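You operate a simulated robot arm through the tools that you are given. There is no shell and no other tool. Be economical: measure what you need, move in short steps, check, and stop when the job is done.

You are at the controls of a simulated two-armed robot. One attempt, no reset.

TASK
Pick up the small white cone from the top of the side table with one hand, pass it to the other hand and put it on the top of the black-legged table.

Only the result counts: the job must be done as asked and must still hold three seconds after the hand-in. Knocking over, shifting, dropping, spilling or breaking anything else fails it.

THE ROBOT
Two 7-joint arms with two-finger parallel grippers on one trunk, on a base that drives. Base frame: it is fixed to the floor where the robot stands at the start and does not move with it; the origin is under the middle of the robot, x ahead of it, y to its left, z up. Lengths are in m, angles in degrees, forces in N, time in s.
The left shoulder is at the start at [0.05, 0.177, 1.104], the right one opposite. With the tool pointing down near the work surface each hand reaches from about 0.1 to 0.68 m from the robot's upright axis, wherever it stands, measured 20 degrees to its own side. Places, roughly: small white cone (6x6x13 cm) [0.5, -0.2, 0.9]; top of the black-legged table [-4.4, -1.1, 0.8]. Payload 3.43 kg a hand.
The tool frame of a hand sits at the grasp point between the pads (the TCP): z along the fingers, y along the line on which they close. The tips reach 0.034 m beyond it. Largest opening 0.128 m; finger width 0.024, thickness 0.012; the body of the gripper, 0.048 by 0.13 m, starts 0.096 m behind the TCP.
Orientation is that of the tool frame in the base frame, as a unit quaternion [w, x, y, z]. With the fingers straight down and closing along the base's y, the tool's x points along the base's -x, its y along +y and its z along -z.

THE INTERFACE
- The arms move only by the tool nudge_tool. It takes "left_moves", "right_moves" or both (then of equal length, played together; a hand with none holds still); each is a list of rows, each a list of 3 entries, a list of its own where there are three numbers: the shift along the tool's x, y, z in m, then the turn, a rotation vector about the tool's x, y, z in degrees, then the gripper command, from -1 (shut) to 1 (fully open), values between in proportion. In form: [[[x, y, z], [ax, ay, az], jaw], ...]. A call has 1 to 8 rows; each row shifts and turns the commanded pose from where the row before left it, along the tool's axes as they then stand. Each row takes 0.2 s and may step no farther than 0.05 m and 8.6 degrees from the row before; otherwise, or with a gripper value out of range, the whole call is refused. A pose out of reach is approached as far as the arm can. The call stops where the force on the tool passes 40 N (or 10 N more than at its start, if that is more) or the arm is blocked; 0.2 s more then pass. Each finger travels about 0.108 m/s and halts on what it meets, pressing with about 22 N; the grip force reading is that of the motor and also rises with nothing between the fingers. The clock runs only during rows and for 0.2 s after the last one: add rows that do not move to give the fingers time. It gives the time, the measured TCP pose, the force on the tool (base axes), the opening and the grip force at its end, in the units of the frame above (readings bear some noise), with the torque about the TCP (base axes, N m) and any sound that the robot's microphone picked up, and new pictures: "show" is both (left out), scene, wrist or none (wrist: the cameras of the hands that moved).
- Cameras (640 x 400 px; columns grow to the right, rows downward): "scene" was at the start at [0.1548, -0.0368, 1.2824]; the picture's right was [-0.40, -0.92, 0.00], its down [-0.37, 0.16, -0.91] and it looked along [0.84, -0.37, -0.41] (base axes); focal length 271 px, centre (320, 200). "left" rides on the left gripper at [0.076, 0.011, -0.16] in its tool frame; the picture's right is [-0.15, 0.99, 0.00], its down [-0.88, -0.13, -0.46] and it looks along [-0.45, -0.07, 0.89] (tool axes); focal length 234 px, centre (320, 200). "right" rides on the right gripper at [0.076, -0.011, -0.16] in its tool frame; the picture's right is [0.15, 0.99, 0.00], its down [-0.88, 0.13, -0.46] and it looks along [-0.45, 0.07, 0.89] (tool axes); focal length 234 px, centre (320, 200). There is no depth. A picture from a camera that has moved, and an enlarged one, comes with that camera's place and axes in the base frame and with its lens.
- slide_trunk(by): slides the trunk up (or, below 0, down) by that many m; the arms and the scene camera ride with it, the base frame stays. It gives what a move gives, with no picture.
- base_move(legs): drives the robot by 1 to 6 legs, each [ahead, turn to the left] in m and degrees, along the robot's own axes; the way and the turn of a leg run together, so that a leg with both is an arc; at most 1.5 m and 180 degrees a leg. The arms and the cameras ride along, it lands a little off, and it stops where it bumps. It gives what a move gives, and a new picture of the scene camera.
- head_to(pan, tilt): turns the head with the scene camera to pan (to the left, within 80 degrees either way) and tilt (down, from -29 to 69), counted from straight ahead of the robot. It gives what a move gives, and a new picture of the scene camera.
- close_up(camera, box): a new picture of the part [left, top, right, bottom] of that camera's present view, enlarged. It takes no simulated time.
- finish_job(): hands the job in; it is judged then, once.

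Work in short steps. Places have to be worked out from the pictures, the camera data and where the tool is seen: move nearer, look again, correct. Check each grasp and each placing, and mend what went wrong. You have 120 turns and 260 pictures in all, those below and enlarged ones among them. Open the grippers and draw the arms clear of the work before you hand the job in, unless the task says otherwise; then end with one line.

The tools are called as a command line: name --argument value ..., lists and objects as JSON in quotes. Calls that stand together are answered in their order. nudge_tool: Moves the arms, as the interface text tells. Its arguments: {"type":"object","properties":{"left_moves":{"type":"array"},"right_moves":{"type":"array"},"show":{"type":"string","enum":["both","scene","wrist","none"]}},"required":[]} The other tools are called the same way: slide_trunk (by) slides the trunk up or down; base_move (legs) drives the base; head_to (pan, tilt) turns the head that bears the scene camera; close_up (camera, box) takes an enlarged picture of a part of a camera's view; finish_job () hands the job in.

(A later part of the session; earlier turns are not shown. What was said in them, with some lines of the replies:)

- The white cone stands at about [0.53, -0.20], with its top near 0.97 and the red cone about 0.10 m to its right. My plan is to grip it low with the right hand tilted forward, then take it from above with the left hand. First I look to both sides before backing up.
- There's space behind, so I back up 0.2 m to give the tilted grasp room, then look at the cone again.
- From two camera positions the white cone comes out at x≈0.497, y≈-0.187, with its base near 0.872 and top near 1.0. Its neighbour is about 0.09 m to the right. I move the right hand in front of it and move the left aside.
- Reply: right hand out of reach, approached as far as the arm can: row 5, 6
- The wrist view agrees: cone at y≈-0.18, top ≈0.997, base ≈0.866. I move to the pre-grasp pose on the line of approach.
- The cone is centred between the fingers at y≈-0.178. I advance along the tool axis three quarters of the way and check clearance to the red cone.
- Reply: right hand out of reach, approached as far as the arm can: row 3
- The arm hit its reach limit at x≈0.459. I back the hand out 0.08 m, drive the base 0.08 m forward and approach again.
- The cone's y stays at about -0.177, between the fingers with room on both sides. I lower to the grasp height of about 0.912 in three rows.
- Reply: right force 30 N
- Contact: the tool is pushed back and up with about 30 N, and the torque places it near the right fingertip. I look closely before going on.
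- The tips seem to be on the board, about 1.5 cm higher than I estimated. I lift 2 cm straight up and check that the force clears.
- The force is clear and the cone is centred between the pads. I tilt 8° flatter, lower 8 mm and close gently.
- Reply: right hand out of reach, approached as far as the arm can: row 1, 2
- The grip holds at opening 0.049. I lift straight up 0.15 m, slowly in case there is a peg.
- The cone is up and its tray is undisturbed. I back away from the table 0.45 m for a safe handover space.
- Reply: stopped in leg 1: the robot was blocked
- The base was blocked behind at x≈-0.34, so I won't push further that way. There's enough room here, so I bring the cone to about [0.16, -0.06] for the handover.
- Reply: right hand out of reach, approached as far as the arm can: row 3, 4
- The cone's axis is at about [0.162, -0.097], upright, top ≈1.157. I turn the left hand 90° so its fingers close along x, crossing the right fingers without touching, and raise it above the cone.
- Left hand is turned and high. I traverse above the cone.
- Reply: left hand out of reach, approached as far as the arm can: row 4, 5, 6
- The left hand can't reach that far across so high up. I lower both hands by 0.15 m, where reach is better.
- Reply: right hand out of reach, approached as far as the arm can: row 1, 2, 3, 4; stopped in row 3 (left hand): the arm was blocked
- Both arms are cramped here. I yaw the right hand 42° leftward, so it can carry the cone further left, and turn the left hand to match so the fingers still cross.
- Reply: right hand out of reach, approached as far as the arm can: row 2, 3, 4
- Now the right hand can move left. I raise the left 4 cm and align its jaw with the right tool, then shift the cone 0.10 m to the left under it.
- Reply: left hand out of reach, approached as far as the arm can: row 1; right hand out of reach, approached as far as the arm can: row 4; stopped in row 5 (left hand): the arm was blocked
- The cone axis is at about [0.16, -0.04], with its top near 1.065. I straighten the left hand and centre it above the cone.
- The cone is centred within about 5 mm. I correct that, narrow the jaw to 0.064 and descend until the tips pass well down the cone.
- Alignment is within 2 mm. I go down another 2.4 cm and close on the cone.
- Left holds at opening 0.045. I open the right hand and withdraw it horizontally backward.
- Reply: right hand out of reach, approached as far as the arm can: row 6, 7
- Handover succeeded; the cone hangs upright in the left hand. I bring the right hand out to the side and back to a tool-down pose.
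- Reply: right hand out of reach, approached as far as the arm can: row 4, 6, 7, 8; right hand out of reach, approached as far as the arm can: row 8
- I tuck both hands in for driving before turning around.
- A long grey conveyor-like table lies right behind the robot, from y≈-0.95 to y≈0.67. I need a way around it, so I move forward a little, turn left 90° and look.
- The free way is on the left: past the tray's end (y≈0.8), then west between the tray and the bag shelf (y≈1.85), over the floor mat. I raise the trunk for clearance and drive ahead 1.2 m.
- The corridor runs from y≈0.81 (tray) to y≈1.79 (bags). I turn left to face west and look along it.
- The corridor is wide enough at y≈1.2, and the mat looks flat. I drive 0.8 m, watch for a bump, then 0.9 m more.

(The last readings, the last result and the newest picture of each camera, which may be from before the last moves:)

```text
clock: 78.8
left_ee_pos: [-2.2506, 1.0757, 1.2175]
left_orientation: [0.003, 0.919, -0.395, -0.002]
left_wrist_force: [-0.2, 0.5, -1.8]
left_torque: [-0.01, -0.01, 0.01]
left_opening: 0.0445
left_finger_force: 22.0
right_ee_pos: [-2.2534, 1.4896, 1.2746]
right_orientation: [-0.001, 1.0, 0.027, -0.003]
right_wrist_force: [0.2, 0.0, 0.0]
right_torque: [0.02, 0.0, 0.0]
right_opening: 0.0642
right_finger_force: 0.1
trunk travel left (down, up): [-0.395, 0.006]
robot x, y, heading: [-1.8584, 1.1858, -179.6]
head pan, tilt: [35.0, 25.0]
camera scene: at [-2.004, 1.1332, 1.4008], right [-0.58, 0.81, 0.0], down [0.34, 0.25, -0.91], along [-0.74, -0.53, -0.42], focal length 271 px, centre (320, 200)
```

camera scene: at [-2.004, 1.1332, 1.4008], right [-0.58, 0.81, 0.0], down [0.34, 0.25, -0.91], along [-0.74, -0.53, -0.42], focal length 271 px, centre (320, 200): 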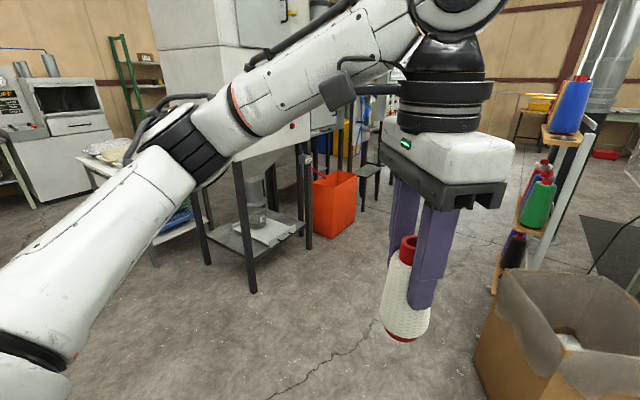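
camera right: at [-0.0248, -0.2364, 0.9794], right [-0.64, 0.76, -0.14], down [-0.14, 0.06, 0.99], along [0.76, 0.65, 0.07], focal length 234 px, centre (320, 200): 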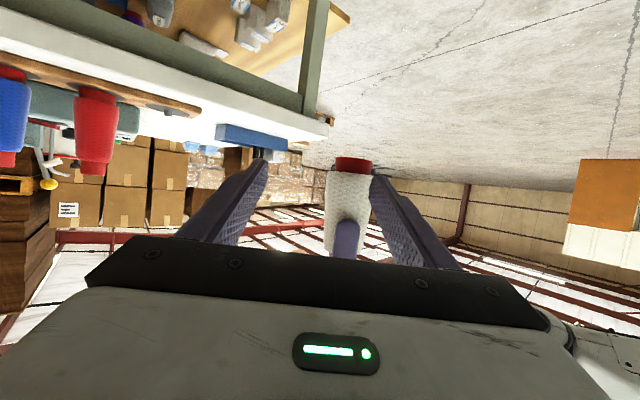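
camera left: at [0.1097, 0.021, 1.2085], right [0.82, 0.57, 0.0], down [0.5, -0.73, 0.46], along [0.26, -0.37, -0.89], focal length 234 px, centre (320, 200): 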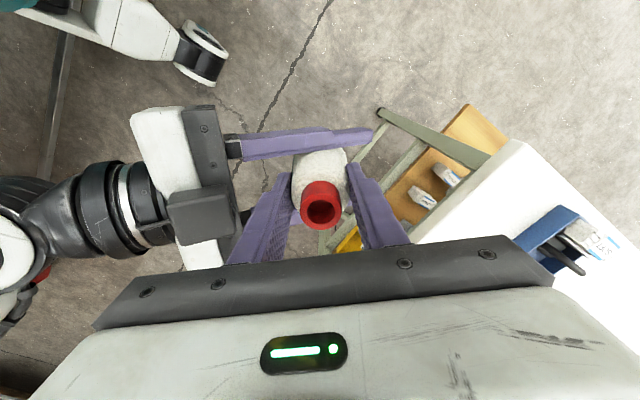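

The black-legged table should be beyond the hopper machine (its near leg is at about [-2.9, -0.15]). I turn 25° left, drive 1.2 m into the open floor and look again.

base_move --legs '[[0, 25], [1.2, 0]]'

head_to --pan 0 --tilt 20

head_to --pan 70 --tilt 20

```text
clock: 86.2
left_ee_pos: [-3.2631, 0.4046, 1.2175]
left_orientation: [0.003, 0.982, -0.189, -0.001]
left_wrist_force: [0.5, -0.3, -2.6]
left_torque: [-0.01, 0.01, 0.0]
left_opening: 0.0446
left_finger_force: 22.1
right_ee_pos: [-3.4371, 0.7794, 1.2741]
right_orientation: [0.0, 0.971, 0.241, -0.003]
right_wrist_force: [0.8, 0.1, 0.1]
right_torque: [-0.01, -0.03, 0.03]
right_opening: 0.064
right_finger_force: 0.0
trunk travel left (down, up): [-0.395, 0.006]
robot x, y, heading: [-2.9515, 0.671, -155.0]
head pan, tilt: [35.0, 25.0]
camera scene: at [-3.0612, 0.5599, 1.4008], right [-0.87, 0.5, 0.0], down [0.21, 0.37, -0.91], along [-0.45, -0.79, -0.42], focal length 271 px, centre (320, 200)
```

scene: 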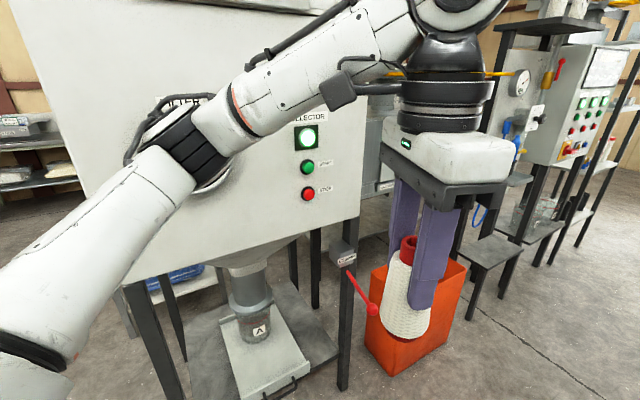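

```text
clock: 87.2
left_ee_pos: [-3.2613, 0.4055, 1.2183]
left_orientation: [0.002, 0.982, -0.19, 0.0]
left_wrist_force: [0.2, -1.0, -2.3]
left_torque: [0.0, 0.0, -0.01]
left_opening: 0.0446
left_finger_force: 22.2
right_ee_pos: [-3.4365, 0.7799, 1.2757]
right_orientation: [-0.001, 0.971, 0.24, -0.004]
right_wrist_force: [0.5, -0.9, 0.0]
right_torque: [0.04, 0.0, -0.05]
right_opening: 0.0638
right_finger_force: 0.0
trunk travel left (down, up): [-0.395, 0.006]
robot x, y, heading: [-2.9516, 0.6691, -154.9]
head pan, tilt: [0.0, 20.0]
camera scene: at [-3.0995, 0.6002, 1.4089], right [-0.43, 0.9, 0.0], down [0.31, 0.15, -0.94], along [-0.85, -0.4, -0.34], focal length 271 px, centre (320, 200)
```

scene: 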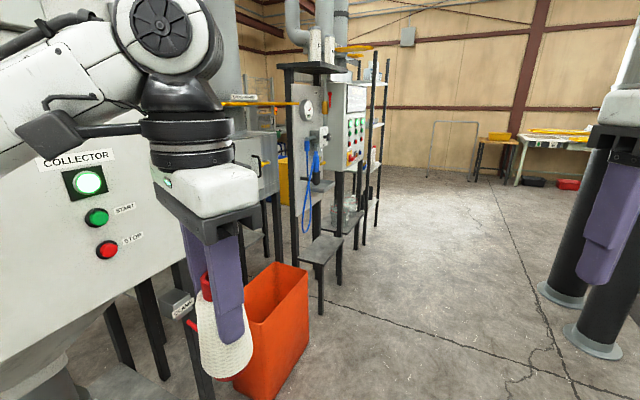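

```text
clock: 88.6
left_ee_pos: [-3.2632, 0.4045, 1.2184]
left_orientation: [0.002, 0.982, -0.189, -0.001]
left_wrist_force: [0.4, -0.1, -2.5]
left_torque: [0.02, 0.0, 0.0]
left_opening: 0.0444
left_finger_force: 22.4
right_ee_pos: [-3.4361, 0.7789, 1.2746]
right_orientation: [0.0, 0.971, 0.24, -0.003]
right_wrist_force: [-0.1, 0.1, -0.4]
right_torque: [-0.03, 0.03, 0.03]
right_opening: 0.064
right_finger_force: 0.0
trunk travel left (down, up): [-0.395, 0.006]
robot x, y, heading: [-2.9521, 0.668, -154.8]
head pan, tilt: [70.0, 20.0]
camera scene: at [-3.0068, 0.5472, 1.4089], right [-1.0, -0.09, 0.0], down [-0.03, 0.34, -0.94], along [0.08, -0.94, -0.34], focal length 271 px, centre (320, 200)
```

scene: 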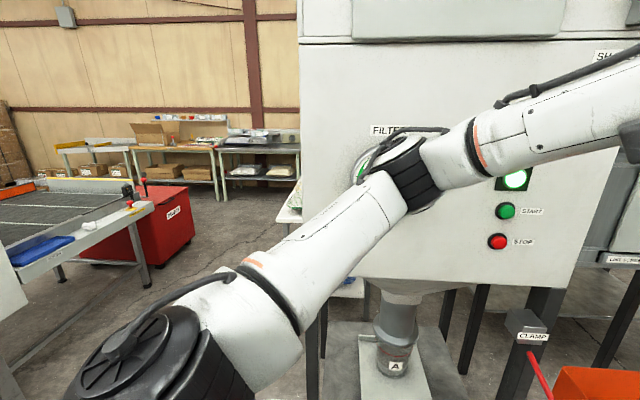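

The destination is hidden behind my left hand and the collector machine. Before driving west I check the right side for the thread rack and box.

head_to --pan -50 --tilt 30

```text
clock: 90.6
left_ee_pos: [-3.2611, 0.4063, 1.2174]
left_orientation: [0.003, 0.982, -0.189, 0.0]
left_wrist_force: [0.1, -1.0, -0.5]
left_torque: [0.03, -0.01, 0.01]
left_opening: 0.0444
left_finger_force: 22.0
right_ee_pos: [-3.4365, 0.7797, 1.2748]
right_orientation: [0.0, 0.971, 0.24, -0.004]
right_wrist_force: [0.2, 0.1, 0.5]
right_torque: [0.04, 0.0, 0.0]
right_opening: 0.0638
right_finger_force: 0.1
trunk travel left (down, up): [-0.395, 0.006]
robot x, y, heading: [-2.9523, 0.6717, -155.0]
head pan, tilt: [-50.0, 30.0]
camera scene: at [-3.0973, 0.6778, 1.3929], right [0.42, 0.91, 0.0], down [0.45, -0.21, -0.87], along [-0.79, 0.36, -0.5], focal length 271 px, centre (320, 200)
```

scene: 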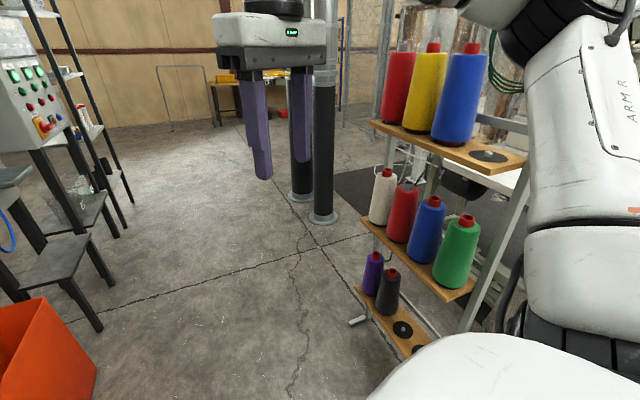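

The thread rack is at y≥1.28 and the bin at y≤0, so y≈0.6 is safe. I turn to about 183° and drive 1.25 m.

base_move --legs '[[0, -22], [1.25, 0]]'

head_to --pan 60 --tilt 25

```text
clock: 98.0
left_ee_pos: [-4.5696, 0.4588, 1.2181]
left_orientation: [0.002, 0.93, -0.367, -0.001]
left_wrist_force: [0.1, -0.5, -1.6]
left_torque: [-0.01, -0.01, -0.01]
left_opening: 0.0442
left_finger_force: 22.1
right_ee_pos: [-4.5955, 0.8722, 1.2753]
right_orientation: [-0.001, 0.998, 0.057, -0.004]
right_wrist_force: [0.1, 0.0, -0.1]
right_torque: [0.02, 0.0, 0.0]
right_opening: 0.064
right_finger_force: 0.0
trunk travel left (down, up): [-0.395, 0.006]
robot x, y, heading: [-4.1863, 0.5926, -176.1]
head pan, tilt: [-50.0, 30.0]
camera scene: at [-4.3172, 0.6543, 1.3929], right [0.72, 0.69, 0.0], down [0.35, -0.36, -0.87], along [-0.6, 0.62, -0.5], focal length 271 px, centre (320, 200)
```

scene: 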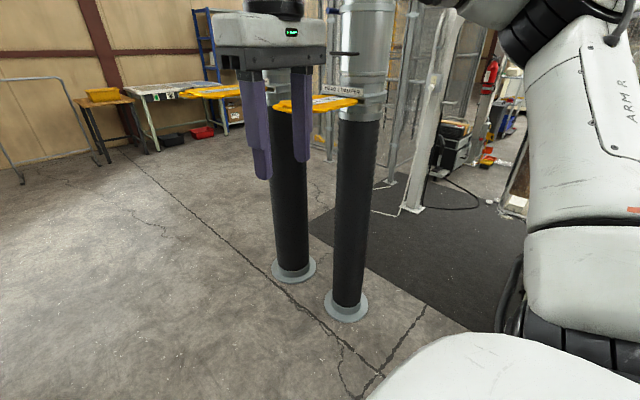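

```text
clock: 99.9
left_ee_pos: [-4.5698, 0.4603, 1.2185]
left_orientation: [0.002, 0.93, -0.369, -0.001]
left_wrist_force: [-0.9, -0.2, -0.9]
left_torque: [-0.01, 0.01, -0.02]
left_opening: 0.0447
left_finger_force: 21.9
right_ee_pos: [-4.5961, 0.8727, 1.2757]
right_orientation: [-0.001, 0.998, 0.056, -0.003]
right_wrist_force: [-0.1, -1.1, -1.0]
right_torque: [0.03, 0.01, 0.0]
right_opening: 0.0641
right_finger_force: 0.0
trunk travel left (down, up): [-0.395, 0.006]
robot x, y, heading: [-4.1848, 0.5931, -176.0]
head pan, tilt: [60.0, 25.0]
camera scene: at [-4.2949, 0.5065, 1.4009], right [-0.9, 0.44, 0.0], down [0.19, 0.38, -0.91], along [-0.4, -0.81, -0.42], focal length 271 px, centre (320, 200)
```

scene: 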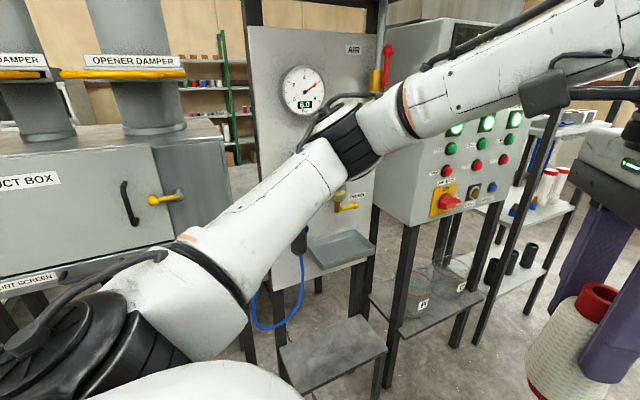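

A row of stations (duct box, air panel, control cabinet, racks) stands between me and the target spot. I go further west to look behind it.

base_move --legs '[[0, -12], [1.4, 0]]'

head_to --pan 75 --tilt 15

head_to --pan 20 --tilt 15

```text
clock: 107.7
left_ee_pos: [-5.9826, 0.7348, 1.218]
left_orientation: [0.003, 0.888, -0.459, -0.002]
left_wrist_force: [-0.1, 0.3, -2.2]
left_torque: [0.0, -0.03, 0.02]
left_opening: 0.0447
left_finger_force: 21.7
right_ee_pos: [-5.9253, 1.1439, 1.2751]
right_orientation: [-0.001, 0.999, -0.044, -0.003]
right_wrist_force: [-0.1, 0.5, -0.4]
right_torque: [0.02, -0.01, -0.03]
right_opening: 0.064
right_finger_force: 0.2
trunk travel left (down, up): [-0.395, 0.006]
robot x, y, heading: [-5.5754, 0.7862, 172.4]
head pan, tilt: [60.0, 25.0]
camera scene: at [-5.7041, 0.7251, 1.4008], right [-0.79, 0.61, 0.0], down [0.26, 0.33, -0.91], along [-0.55, -0.72, -0.42], focal length 271 px, centre (320, 200)
```

scene: 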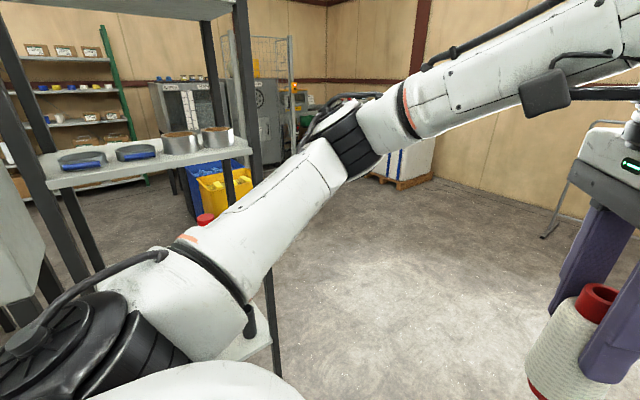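

```text
clock: 108.5
left_ee_pos: [-5.9818, 0.734, 1.2191]
left_orientation: [0.002, 0.888, -0.459, -0.001]
left_wrist_force: [0.4, -0.4, -1.3]
left_torque: [0.0, 0.0, -0.01]
left_opening: 0.0447
left_finger_force: 22.3
right_ee_pos: [-5.9259, 1.1441, 1.2738]
right_orientation: [-0.002, 0.999, -0.044, -0.004]
right_wrist_force: [-0.2, -0.2, -0.2]
right_torque: [-0.01, -0.02, 0.0]
right_opening: 0.064
right_finger_force: 0.1
trunk travel left (down, up): [-0.395, 0.006]
robot x, y, heading: [-5.5785, 0.7876, 172.3]
head pan, tilt: [75.0, 15.0]
camera scene: at [-5.6837, 0.7118, 1.4171], right [-0.92, 0.39, 0.0], down [0.1, 0.24, -0.97], along [-0.37, -0.89, -0.26], focal length 271 px, centre (320, 200)
```

scene: 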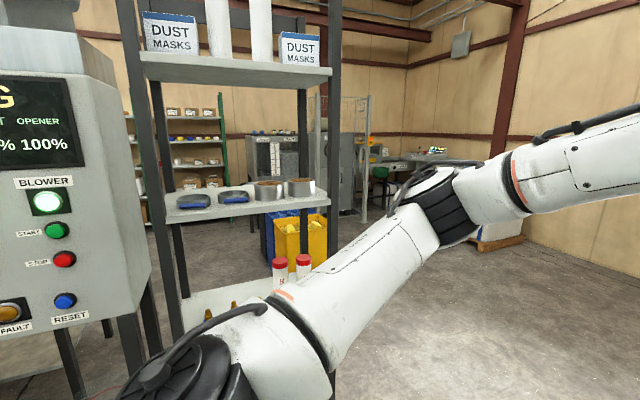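

```text
clock: 109.7
left_ee_pos: [-5.9824, 0.7342, 1.2193]
left_orientation: [0.002, 0.888, -0.459, -0.001]
left_wrist_force: [-0.1, 0.0, -1.3]
left_torque: [-0.03, 0.03, -0.03]
left_opening: 0.0447
left_finger_force: 21.8
right_ee_pos: [-5.9253, 1.144, 1.2747]
right_orientation: [-0.002, 0.999, -0.044, -0.004]
right_wrist_force: [-0.3, 0.5, 0.4]
right_torque: [0.04, 0.01, 0.0]
right_opening: 0.064
right_finger_force: 0.0
trunk travel left (down, up): [-0.395, 0.006]
robot x, y, heading: [-5.5755, 0.7883, 172.0]
head pan, tilt: [20.0, 15.0]
camera scene: at [-5.7389, 0.778, 1.4171], right [-0.21, 0.98, 0.0], down [0.25, 0.06, -0.97], along [-0.94, -0.21, -0.26], focal length 271 px, centre (320, 200)
```

scene: 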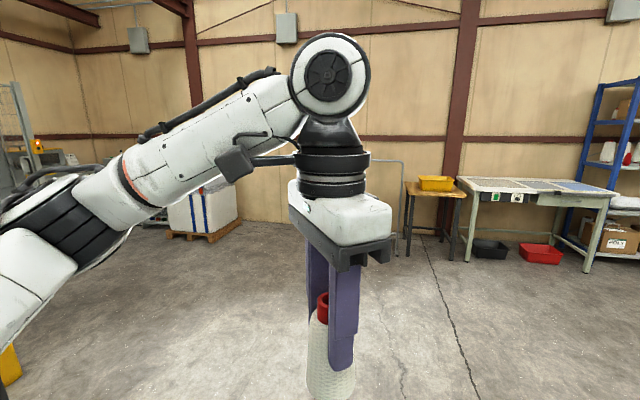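

The rack's west end is at x≈-6.1 with open floor beyond. I go round it: ahead, turn south, drive down and look east.

base_move --legs '[[1.25, 0], [0, 98], [1.4, 0]]'

head_to --pan 70 --tilt 15

```text
clock: 126.7
left_ee_pos: [-6.6579, -0.8319, 1.2201]
left_orientation: [0.003, 0.925, 0.379, 0.001]
left_wrist_force: [-0.7, -0.1, -1.3]
left_torque: [-0.02, 0.0, 0.02]
left_opening: 0.0445
left_finger_force: 21.6
right_ee_pos: [-7.0724, -0.8422, 1.275]
right_orientation: [0.001, 0.681, 0.732, -0.003]
right_wrist_force: [0.5, -1.0, 0.4]
right_torque: [0.01, 0.0, 0.01]
right_opening: 0.0642
right_finger_force: 0.1
trunk travel left (down, up): [-0.395, 0.006]
robot x, y, heading: [-6.7743, -0.4427, -88.6]
head pan, tilt: [20.0, 15.0]
camera scene: at [-6.7406, -0.599, 1.4171], right [-0.93, -0.37, 0.0], down [-0.1, 0.24, -0.97], along [0.35, -0.9, -0.26], focal length 271 px, centre (320, 200)
```

scene: 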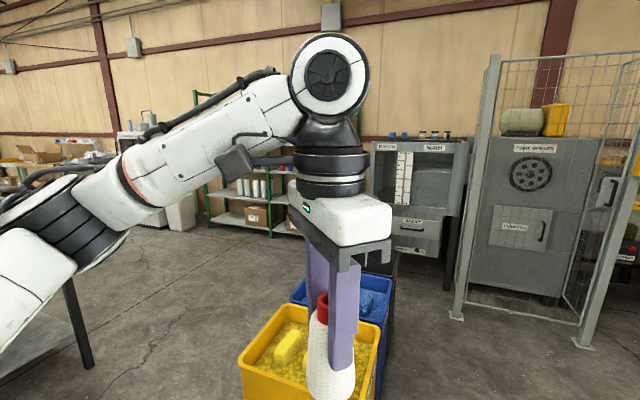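

```text
clock: 127.9
left_ee_pos: [-6.6594, -0.8325, 1.2181]
left_orientation: [0.003, 0.925, 0.38, 0.001]
left_wrist_force: [0.5, 0.3, -0.8]
left_torque: [0.04, 0.0, -0.01]
left_opening: 0.0445
left_finger_force: 22.1
right_ee_pos: [-7.0728, -0.841, 1.2754]
right_orientation: [0.002, 0.681, 0.733, -0.003]
right_wrist_force: [0.2, 0.0, 1.0]
right_torque: [0.04, 0.01, -0.01]
right_opening: 0.0637
right_finger_force: 0.0
trunk travel left (down, up): [-0.395, 0.006]
robot x, y, heading: [-6.7763, -0.4391, -88.5]
head pan, tilt: [70.0, 15.0]
camera scene: at [-6.6863, -0.5416, 1.4171], right [-0.32, -0.95, 0.0], down [-0.25, 0.08, -0.97], along [0.92, -0.31, -0.26], focal length 271 px, centre (320, 200)
```

scene: 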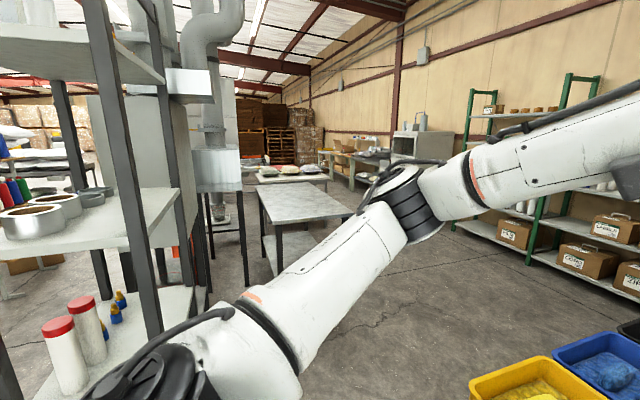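

The black-legged table with the grey top is in view, empty: x≈-4.93 to -3.75, y≈-1.45 to -0.75. I drive down to y≈-0.8, turn east and approach between the rack and the bins.

base_move --legs '[[0.37, 0], [0, 88], [0.8, 0]]'

head_to --pan 0 --tilt 25

head_to --pan -40 --tilt 30

```text
clock: 137.9
left_ee_pos: [-5.5723, -0.702, 1.2174]
left_orientation: [0.002, 0.397, 0.918, 0.002]
left_wrist_force: [0.0, 1.0, -1.3]
left_torque: [-0.01, 0.02, 0.01]
left_opening: 0.044
left_finger_force: 21.7
right_ee_pos: [-5.572, -1.1152, 1.2748]
right_orientation: [0.004, -0.024, 1.0, -0.002]
right_wrist_force: [0.7, -0.9, 0.2]
right_torque: [0.02, 0.0, 0.0]
right_opening: 0.0642
right_finger_force: 0.1
trunk travel left (down, up): [-0.395, 0.006]
robot x, y, heading: [-5.9653, -0.8106, 0.0]
head pan, tilt: [70.0, 15.0]
camera scene: at [-5.8631, -0.7216, 1.4171], right [0.94, -0.34, 0.0], down [-0.09, -0.24, -0.97], along [0.33, 0.91, -0.26], focal length 271 px, centre (320, 200)
```

scene: 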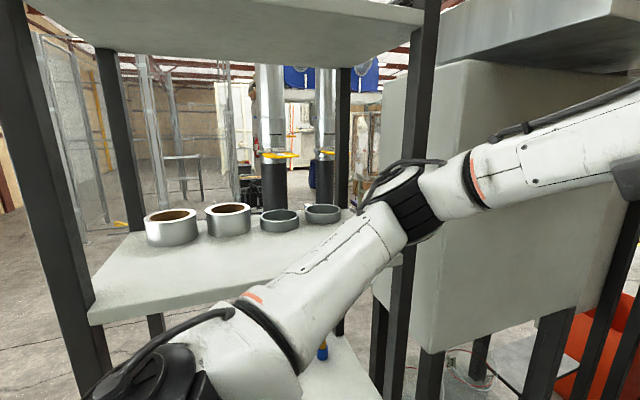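

```text
clock: 139.3
left_ee_pos: [-5.5724, -0.7009, 1.2187]
left_orientation: [0.002, 0.396, 0.918, 0.003]
left_wrist_force: [-0.1, 0.1, -2.0]
left_torque: [-0.01, -0.02, 0.01]
left_opening: 0.0442
left_finger_force: 22.1
right_ee_pos: [-5.572, -1.1147, 1.2747]
right_orientation: [0.003, -0.025, 1.0, -0.002]
right_wrist_force: [0.4, -0.5, -0.7]
right_torque: [0.0, 0.02, 0.0]
right_opening: 0.064
right_finger_force: 0.1
trunk travel left (down, up): [-0.395, 0.006]
robot x, y, heading: [-5.9642, -0.8067, 0.4]
head pan, tilt: [0.0, 25.0]
camera scene: at [-5.803, -0.8091, 1.4009], right [0.0, -1.0, 0.0], down [-0.42, 0.0, -0.91], along [0.91, 0.0, -0.42], focal length 271 px, centre (320, 200)
```

scene: 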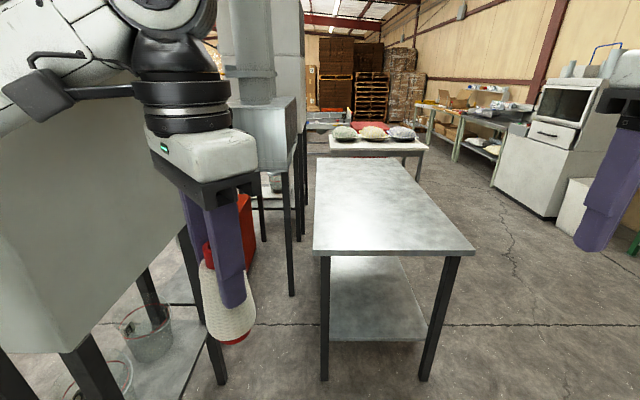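

```text
clock: 140.4
left_ee_pos: [-5.5727, -0.7022, 1.2181]
left_orientation: [0.0, 0.397, 0.918, 0.002]
left_wrist_force: [0.1, -0.4, -1.3]
left_torque: [-0.01, -0.04, -0.01]
left_opening: 0.0443
left_finger_force: 22.1
right_ee_pos: [-5.5732, -1.1147, 1.2752]
right_orientation: [0.004, -0.024, 1.0, -0.001]
right_wrist_force: [-0.2, -0.7, 0.0]
right_torque: [-0.01, 0.02, 0.01]
right_opening: 0.064
right_finger_force: 0.1
trunk travel left (down, up): [-0.395, 0.006]
robot x, y, heading: [-5.967, -0.8125, 0.2]
head pan, tilt: [-40.0, 30.0]
camera scene: at [-5.8256, -0.8673, 1.3929], right [-0.64, -0.77, 0.0], down [-0.38, 0.32, -0.87], along [0.67, -0.55, -0.5], focal length 271 px, centre (320, 200)
```

scene: 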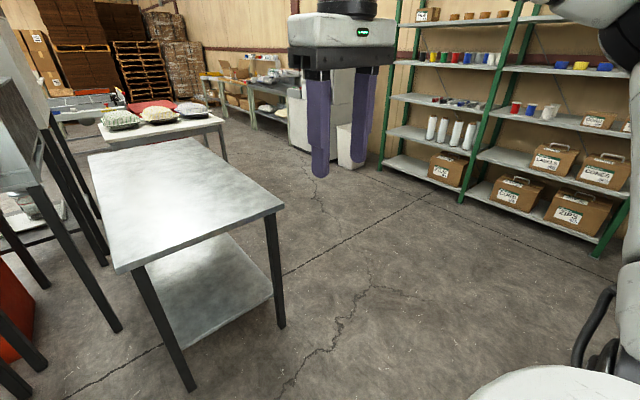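

Table's near edge is at x≈-4.97, y from -1.385 to -0.783, with the top near 0.8. I move the base to about (-5.42, -1.17) facing east and lower the trunk again.

base_move --legs '[[0, -33.5], [0.65, 0], [0, 33.3]]'

slide_trunk --by -0.12

head_to --pan 5 --tilt 45

```text
clock: 147.2
left_ee_pos: [-5.0331, -1.0654, 1.219]
left_orientation: [0.001, 0.4, 0.916, 0.003]
left_wrist_force: [-0.2, -0.7, -0.7]
left_torque: [-0.05, 0.01, -0.02]
left_opening: 0.0442
left_finger_force: 22.0
right_ee_pos: [-5.0368, -1.4772, 1.2761]
right_orientation: [0.004, -0.02, 1.0, -0.001]
right_wrist_force: [-0.3, -0.5, 0.1]
right_torque: [-0.01, -0.03, -0.01]
right_opening: 0.0638
right_finger_force: 0.0
trunk travel left (down, up): [-0.395, 0.006]
robot x, y, heading: [-5.4242, -1.1709, -0.3]
head pan, tilt: [-40.0, 30.0]
camera scene: at [-5.2881, -1.2287, 1.3929], right [-0.65, -0.76, 0.0], down [-0.38, 0.32, -0.87], along [0.66, -0.56, -0.5], focal length 271 px, centre (320, 200)
```

scene: 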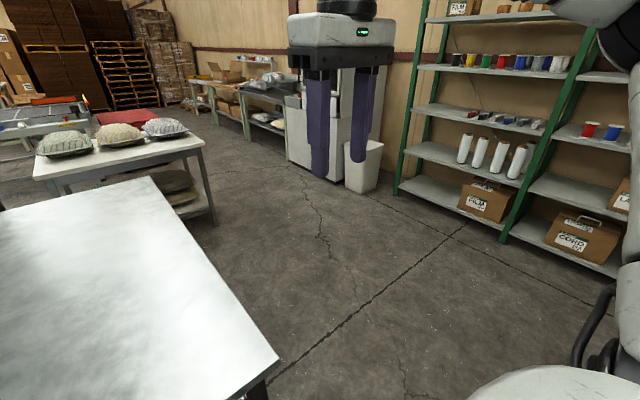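

```text
clock: 148.8
left_ee_pos: [-5.0342, -1.0643, 1.0996]
left_orientation: [0.001, 0.4, 0.916, 0.002]
left_wrist_force: [-0.1, 0.9, -1.4]
left_torque: [-0.01, 0.02, -0.01]
left_opening: 0.0439
left_finger_force: 21.8
right_ee_pos: [-5.0377, -1.4792, 1.1557]
right_orientation: [0.003, -0.02, 1.0, -0.002]
right_wrist_force: [0.1, 0.5, 0.8]
right_torque: [0.04, -0.01, -0.03]
right_opening: 0.0638
right_finger_force: 0.1
trunk travel left (down, up): [-0.275, 0.126]
robot x, y, heading: [-5.4294, -1.1671, -0.6]
head pan, tilt: [-40.0, 30.0]
```

```text
clock: 149.9
left_ee_pos: [-5.033, -1.0652, 1.0979]
left_orientation: [0.0, 0.4, 0.917, 0.003]
left_wrist_force: [-0.2, 0.0, -2.5]
left_torque: [0.01, 0.0, -0.02]
left_opening: 0.0439
left_finger_force: 22.1
right_ee_pos: [-5.0373, -1.4775, 1.1548]
right_orientation: [0.003, -0.021, 1.0, -0.001]
right_wrist_force: [0.4, 0.0, -1.2]
right_torque: [0.03, 0.0, -0.01]
right_opening: 0.0639
right_finger_force: 0.2
trunk travel left (down, up): [-0.275, 0.126]
robot x, y, heading: [-5.4253, -1.1694, -0.3]
head pan, tilt: [5.0, 45.0]
camera scene: at [-5.2762, -1.164, 1.2503], right [0.08, -1.0, 0.0], down [-0.7, -0.06, -0.71], along [0.7, 0.06, -0.71], focal length 271 px, centre (320, 200)
```

scene: 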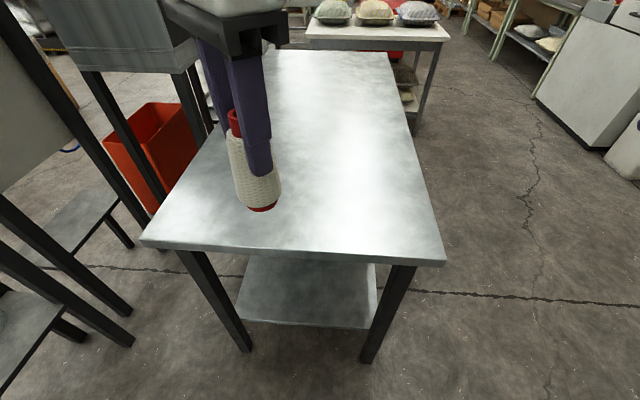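

The cone's base hangs about 0.114 m below the left TCP. I move it over the table to x≈-4.81 while lowering to leave about 8 cm.

nudge_tool --left_moves '[[[-0.03, 0.0323, 0.02], [0, 0, 0], -1], [[-0.03, 0.0323, 0.02], [0, 0, 0], -1], [[-0.03, 0.0323, 0.02], [0, 0, 0], -1], [[-0.03, 0.0323, 0.02], [0, 0, 0], -1], [[-0.03, 0.0323, 0.02], [0, 0, 0], -1]]' --show "scene"

close_up --camera "scene" --box '[160, 50, 400, 200]'

```text
clock: 151.1
left_ee_pos: [-4.812, -1.0663, 1.0003]
left_orientation: [0.001, 0.402, 0.916, 0.004]
left_wrist_force: [-0.5, -0.3, -0.4]
left_torque: [0.01, 0.03, 0.01]
left_opening: 0.0442
left_finger_force: 21.9
right_ee_pos: [-5.0377, -1.4796, 1.1552]
right_orientation: [0.004, -0.021, 1.0, 0.0]
right_wrist_force: [-1.0, -0.8, -1.1]
right_torque: [0.01, 0.0, 0.01]
right_opening: 0.064
right_finger_force: 0.1
trunk travel left (down, up): [-0.275, 0.126]
robot x, y, heading: [-5.4276, -1.1692, -0.3]
head pan, tilt: [5.0, 45.0]
camera scene: at [-5.2758, -1.1646, 1.2502], right [0.08, -1.0, 0.0], down [-0.71, -0.06, -0.71], along [0.7, 0.06, -0.71], focal length 271 px, centre (320, 200)
```

scene: 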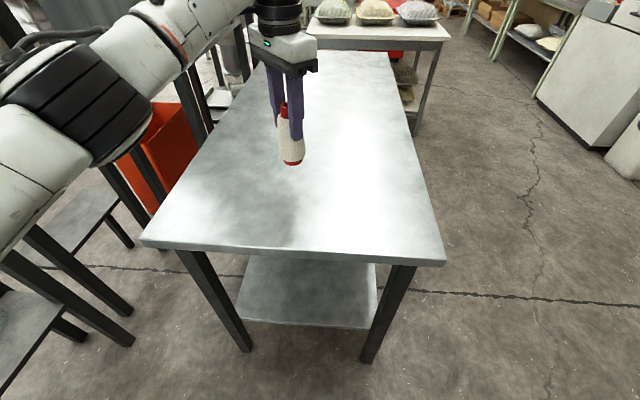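

```text
2.67 times, centred on (280, 125) of scene
camera zoom: at [-5.2758, -1.1646, 1.2502], right [0.08, -1.0, 0.0], down [-0.71, -0.06, -0.71], along [0.7, 0.06, -0.71], focal length 722 px, centre (427, 400)
```

zoom: 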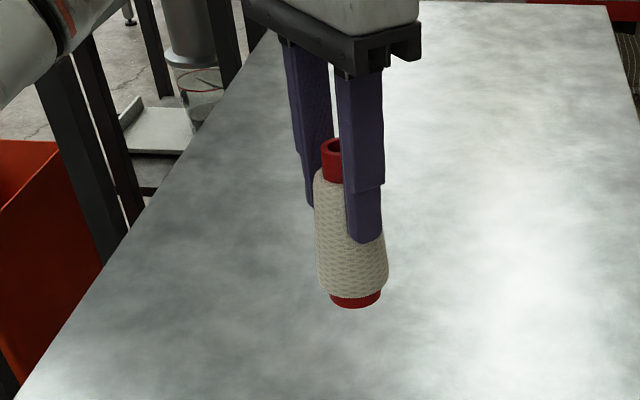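

The cone leans about 3° (its base toward -y). I correct that with a small turn and lower to about 2 cm above the table.

nudge_tool --left_moves '[[[0, 0, 0], [-2.1, 2.3, 0], -1], [[0, 0, 0.03], [0, 0, 0], -1], [[0, 0, 0.03], [0, 0, 0], -1], [[0, 0, 0], [0, 0, 0], -1]]' --show "both"

close_up --camera "scene" --box '[220, 80, 364, 170]'

```text
clock: 152.1
left_ee_pos: [-4.8127, -1.0614, 0.9388]
left_orientation: [-0.01, 0.401, 0.916, 0.028]
left_wrist_force: [0.1, 0.7, -1.3]
left_torque: [-0.02, 0.03, -0.02]
left_opening: 0.0442
left_finger_force: 22.3
right_ee_pos: [-5.0378, -1.4783, 1.1556]
right_orientation: [0.003, -0.02, 1.0, -0.002]
right_wrist_force: [0.8, 0.0, -0.2]
right_torque: [0.01, -0.05, -0.01]
right_opening: 0.0641
right_finger_force: 0.0
trunk travel left (down, up): [-0.275, 0.126]
robot x, y, heading: [-5.427, -1.17, -0.5]
head pan, tilt: [5.0, 45.0]
camera scene: at [-5.2762, -1.164, 1.2503], right [0.08, -1.0, 0.0], down [-0.7, -0.06, -0.71], along [0.7, 0.06, -0.71], focal length 271 px, centre (320, 200)
camera left: at [-4.8572, -1.009, 1.1026], right [0.83, 0.56, 0.04], down [0.5, -0.76, 0.41], along [0.26, -0.32, -0.91], focal length 234 px, centre (320, 200)
```

scene: 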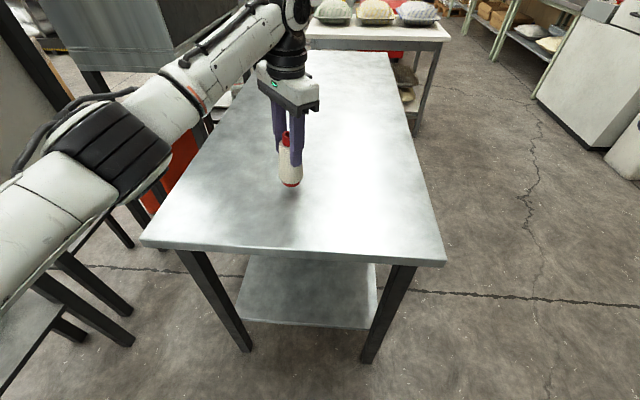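
left: 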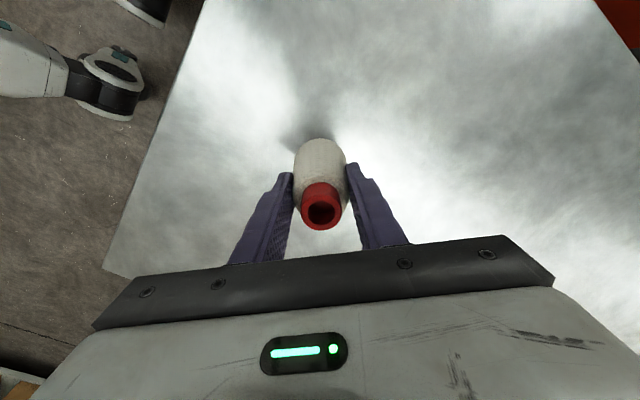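

```text
4.44 times, centred on (292, 125) of scene
camera zoom: at [-5.2762, -1.164, 1.2503], right [0.08, -1.0, 0.0], down [-0.7, -0.06, -0.71], along [0.7, 0.06, -0.71], focal length 1204 px, centre (444, 533)
```

zoom: 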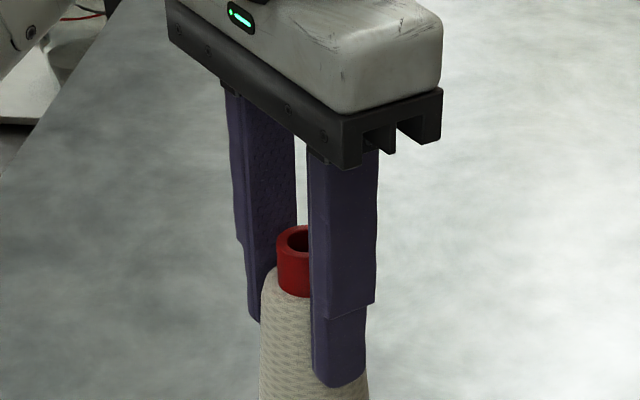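

Now I lower in small rows with force feedback until the base touches.

nudge_tool --left_moves '[[[0, 0, 0.007], [0, 0, 0], -1], [[0, 0, 0.005], [0, 0, 0], -1], [[0, 0, 0.004], [0, 0, 0], -1]]' --show "none"

close_up --camera "scene" --box '[220, 110, 364, 200]'

```text
clock: 152.9
left_ee_pos: [-4.8115, -1.0606, 0.9224]
left_orientation: [-0.01, 0.401, 0.915, 0.028]
left_wrist_force: [0.5, 0.5, -0.9]
left_torque: [0.02, 0.01, -0.01]
left_opening: 0.0442
left_finger_force: 22.5
right_ee_pos: [-5.0379, -1.4797, 1.1549]
right_orientation: [0.004, -0.02, 1.0, -0.001]
right_wrist_force: [-0.5, 0.2, 0.2]
right_torque: [0.02, 0.01, -0.01]
right_opening: 0.064
right_finger_force: 0.1
trunk travel left (down, up): [-0.275, 0.126]
robot x, y, heading: [-5.4258, -1.1753, -0.2]
head pan, tilt: [5.0, 45.0]
```

```text
4.44 times, centred on (292, 155) of scene
camera zoom: at [-5.2761, -1.1639, 1.2503], right [0.08, -1.0, 0.0], down [-0.7, -0.06, -0.71], along [0.7, 0.06, -0.71], focal length 1204 px, centre (444, 400)
```

zoom: 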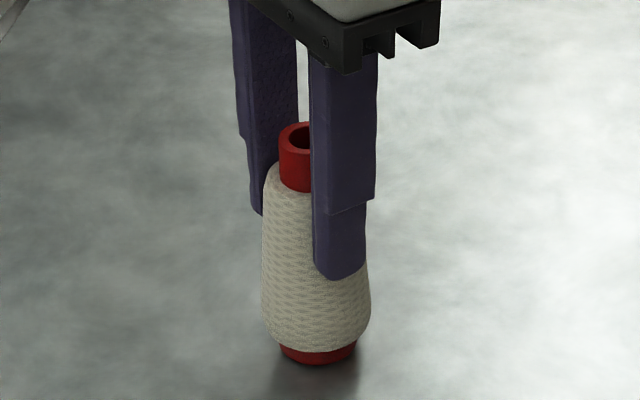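

It's upright now and still just above the table. I continue in small steps.

nudge_tool --left_moves '[[[0, 0, 0.003], [0, 0, 0], -1], [[0, 0, 0.003], [0, 0, 0], -1]]' --show "none"

nudge_tool --left_moves '[[[0, 0, 0.002], [0, 0, 0], -1], [[0, 0, 0.002], [0, 0, 0], -1]]' --show "none"

close_up --camera "scene" --box '[220, 110, 364, 200]'

```text
clock: 153.5
left_ee_pos: [-4.8123, -1.0608, 0.9208]
left_orientation: [-0.007, 0.4, 0.916, 0.029]
left_wrist_force: [-0.5, 1.5, 16.2]
left_torque: [-0.08, 0.06, -0.02]
left_opening: 0.0443
left_finger_force: 21.7
right_ee_pos: [-5.0389, -1.4793, 1.1557]
right_orientation: [0.005, -0.019, 1.0, -0.001]
right_wrist_force: [0.8, 0.0, -0.6]
right_torque: [0.02, 0.0, 0.02]
right_opening: 0.0639
right_finger_force: 0.1
trunk travel left (down, up): [-0.275, 0.126]
robot x, y, heading: [-5.4265, -1.1678, -0.3]
head pan, tilt: [5.0, 45.0]
```

```text
clock: 154.1
left_ee_pos: [-4.8126, -1.0592, 0.9185]
left_orientation: [-0.004, 0.4, 0.916, 0.03]
left_wrist_force: [3.2, 8.1, 28.8]
left_torque: [0.2, -0.39, 0.07]
left_opening: 0.0447
left_finger_force: 22.2
right_ee_pos: [-5.0394, -1.4787, 1.156]
right_orientation: [0.004, -0.019, 1.0, -0.002]
right_wrist_force: [-0.6, -0.3, 0.5]
right_torque: [-0.01, 0.01, 0.02]
right_opening: 0.064
right_finger_force: 0.0
trunk travel left (down, up): [-0.275, 0.126]
robot x, y, heading: [-5.4302, -1.1729, -0.5]
head pan, tilt: [5.0, 45.0]
```

```text
4.44 times, centred on (292, 155) of scene
camera zoom: at [-5.2786, -1.1636, 1.2509], right [0.08, -1.0, 0.0], down [-0.7, -0.06, -0.71], along [0.71, 0.06, -0.71], focal length 1204 px, centre (444, 400)
```

zoom: 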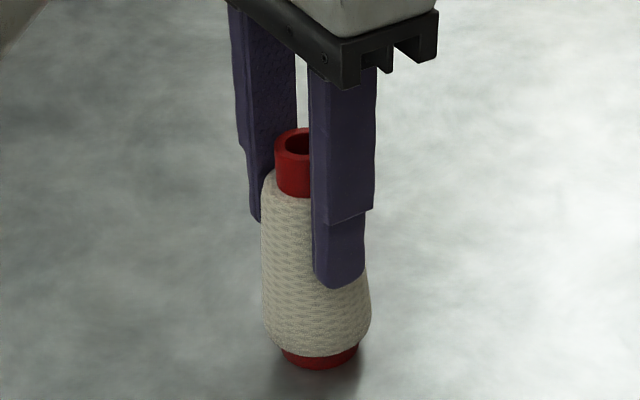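

It has touched down, pressing with about 29 N. I relieve the pressure by 8 mm of command, then open gently.

nudge_tool --left_moves '[[[0, 0, -0.004], [0, 0, 0], -1], [[0, 0, -0.004], [0, 0, 0], -1], [[0, 0, 0], [0, 0, 0], -1]]' --show "none"

nudge_tool --left_moves '[[[0, 0, 0], [0, 0, 0], -0.28], [[0, 0, 0], [0, 0, 0], -0.2], [[0, 0, 0], [0, 0, 0], -0.1], [[0, 0, 0], [0, 0, 0], 0.05], [[0, 0, 0], [0, 0, 0], 0.05]]' --show "both"

close_up --camera "scene" --box '[220, 110, 364, 200]'

```text
clock: 154.9
left_ee_pos: [-4.8151, -1.0629, 0.9202]
left_orientation: [-0.012, 0.401, 0.916, 0.026]
left_wrist_force: [-1.0, -0.4, -1.4]
left_torque: [0.0, 0.01, -0.01]
left_opening: 0.0447
left_finger_force: 22.3
right_ee_pos: [-5.0374, -1.4795, 1.1547]
right_orientation: [0.003, -0.02, 1.0, -0.001]
right_wrist_force: [-1.1, 0.2, -1.1]
right_torque: [0.0, 0.0, -0.01]
right_opening: 0.0638
right_finger_force: 0.1
trunk travel left (down, up): [-0.275, 0.126]
robot x, y, heading: [-5.4263, -1.1729, -0.5]
head pan, tilt: [5.0, 45.0]
```

```text
clock: 156.1
left_ee_pos: [-4.8132, -1.0611, 0.922]
left_orientation: [-0.011, 0.4, 0.916, 0.027]
left_wrist_force: [-0.4, -0.8, 0.3]
left_torque: [-0.03, -0.01, -0.02]
left_opening: 0.0673
left_finger_force: 0.0
right_ee_pos: [-5.0372, -1.4795, 1.1557]
right_orientation: [0.003, -0.021, 1.0, -0.001]
right_wrist_force: [0.9, -0.7, -0.5]
right_torque: [0.02, 0.01, 0.0]
right_opening: 0.0641
right_finger_force: 0.0
trunk travel left (down, up): [-0.275, 0.126]
robot x, y, heading: [-5.4273, -1.175, -0.5]
head pan, tilt: [5.0, 45.0]
camera scene: at [-5.2763, -1.164, 1.2503], right [0.08, -1.0, 0.0], down [-0.7, -0.06, -0.71], along [0.7, 0.06, -0.71], focal length 271 px, centre (320, 200)
camera left: at [-4.8567, -1.0087, 1.0847], right [0.83, 0.56, 0.04], down [0.5, -0.76, 0.41], along [0.26, -0.32, -0.91], focal length 234 px, centre (320, 200)
```

scene: 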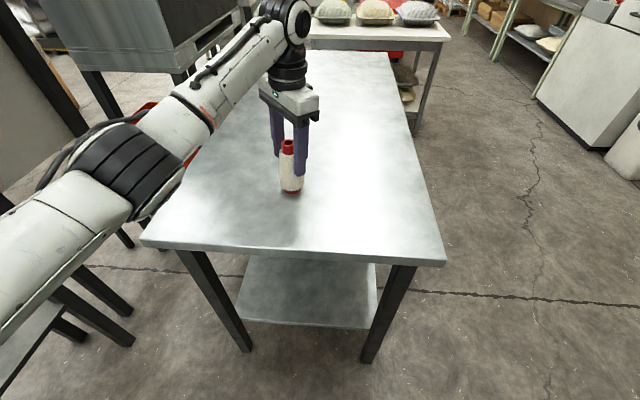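
left: 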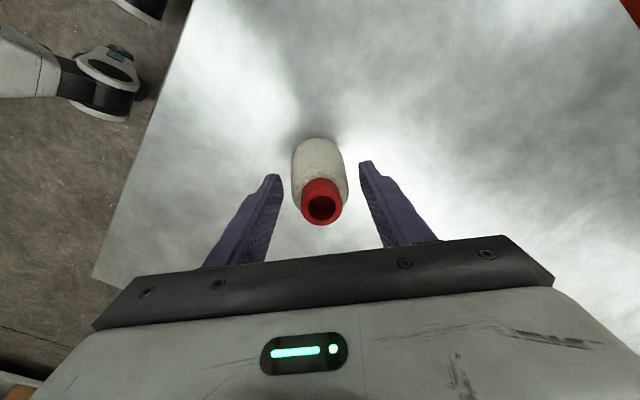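

```text
4.44 times, centred on (292, 155) of scene
camera zoom: at [-5.2763, -1.164, 1.2503], right [0.08, -1.0, 0.0], down [-0.7, -0.06, -0.71], along [0.7, 0.06, -0.71], focal length 1204 px, centre (444, 400)
```

zoom: 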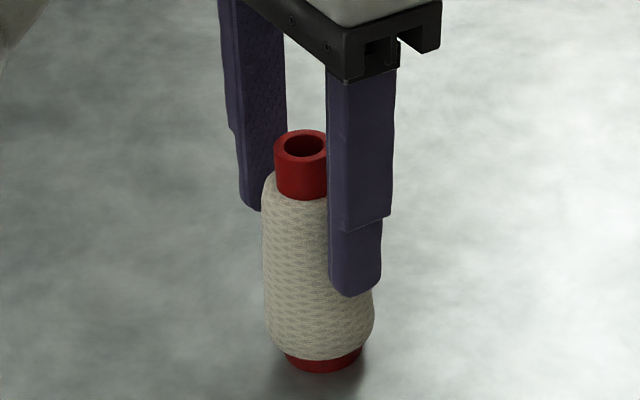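

The cone stands on its own. I open wider and lift the left hand away along its fingers, then draw it back.

nudge_tool --left_moves '[[[0, 0, 0], [0, 0, 0], 0.5], [[0, 0, -0.03], [0, 0, 0], 0.5], [[0, 0, -0.04], [0, 0, 0], 0.5], [[0, 0, -0.04], [0, 0, 0], 0.5], [[0, 0, -0.04], [0, 0, 0], 0.5], [[0.03, -0.032, -0.01], [0, 0, 0], 0.5], [[0.03, -0.032, 0], [0, 0, 0], 0.5], [[0.03, -0.032, 0], [0, 0, 0], 0.5]]' --show "scene"

close_up --camera "scene" --box '[200, 110, 384, 225]'

```text
clock: 157.9
left_ee_pos: [-4.8261, -1.0756, 1.0814]
left_orientation: [-0.011, 0.401, 0.916, 0.028]
left_wrist_force: [-0.4, -0.2, -0.2]
left_torque: [0.01, 0.01, -0.03]
left_opening: 0.096
left_finger_force: 0.0
left hand out of reach, approached as far as the arm can: row 5, 6, 7, 8
right_ee_pos: [-5.037, -1.4784, 1.1542]
right_orientation: [0.003, -0.02, 1.0, -0.002]
right_wrist_force: [-0.7, -0.4, 0.0]
right_torque: [-0.01, 0.01, 0.05]
right_opening: 0.064
right_finger_force: 0.1
trunk travel left (down, up): [-0.275, 0.126]
robot x, y, heading: [-5.4289, -1.1685, -0.2]
head pan, tilt: [5.0, 45.0]
camera scene: at [-5.2761, -1.1638, 1.2502], right [0.08, -1.0, 0.0], down [-0.7, -0.06, -0.71], along [0.7, 0.06, -0.71], focal length 271 px, centre (320, 200)
```

scene: 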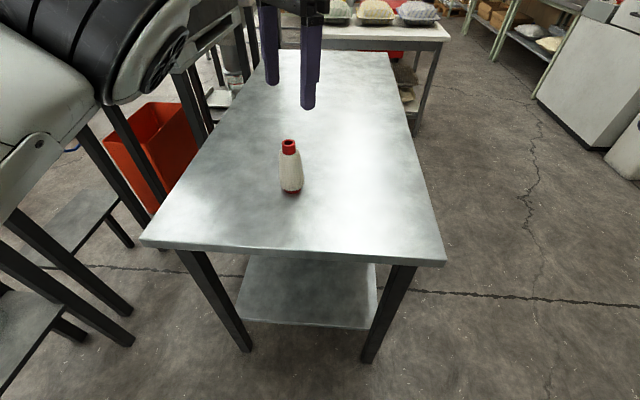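

```text
3.48 times, centred on (292, 168) of scene
camera zoom: at [-5.2761, -1.1638, 1.2502], right [0.08, -1.0, 0.0], down [-0.7, -0.06, -0.71], along [0.7, 0.06, -0.71], focal length 942 px, centre (417, 313)
```

zoom: 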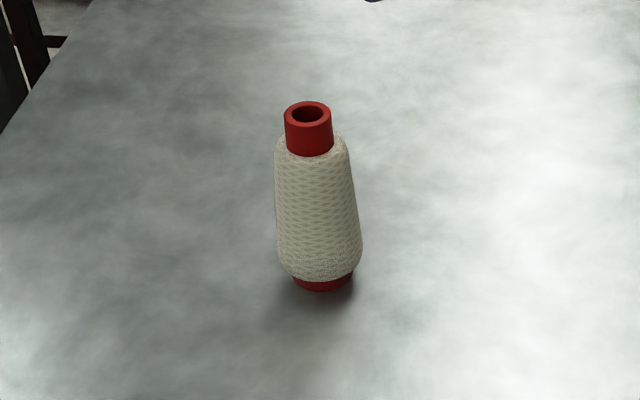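

The cone stands upright and free on the table. I back the base 0.2 m so the arms are fully clear (the fingers pass about 11 cm above the cone).

base_move --legs '[[-0.2, 0]]'

```text
clock: 159.5
left_ee_pos: [-5.0266, -1.0747, 1.0815]
left_orientation: [-0.011, 0.401, 0.916, 0.028]
left_wrist_force: [0.3, 0.4, -0.5]
left_torque: [0.02, -0.03, -0.01]
left_opening: 0.096
left_finger_force: 0.0
right_ee_pos: [-5.2373, -1.4788, 1.1559]
right_orientation: [0.003, -0.021, 1.0, -0.001]
right_wrist_force: [-0.3, -0.1, -0.5]
right_torque: [0.01, -0.03, -0.02]
right_opening: 0.0639
right_finger_force: 0.0
trunk travel left (down, up): [-0.275, 0.126]
robot x, y, heading: [-5.6269, -1.1699, -0.4]
head pan, tilt: [5.0, 45.0]
camera scene: at [-5.4765, -1.163, 1.2504], right [0.08, -1.0, 0.0], down [-0.7, -0.06, -0.71], along [0.71, 0.06, -0.71], focal length 271 px, centre (320, 200)
```

scene: 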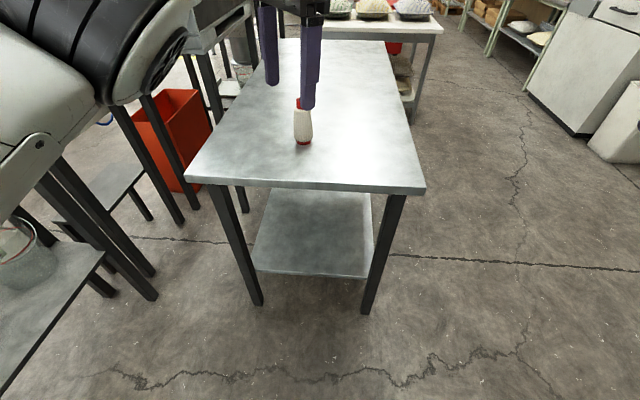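

The cone is standing on the table, both hands are clear and empty, so I hand the job in.

finish_job

```text
The job is handed in.
```

The white cone was picked up with the right hand, passed to the left, and now stands upright on the black-legged table; on the way, the right fingertip briefly touched the cone board (about 30 N) and the base bumped the grey conveyor table once, with nothing seen to move.
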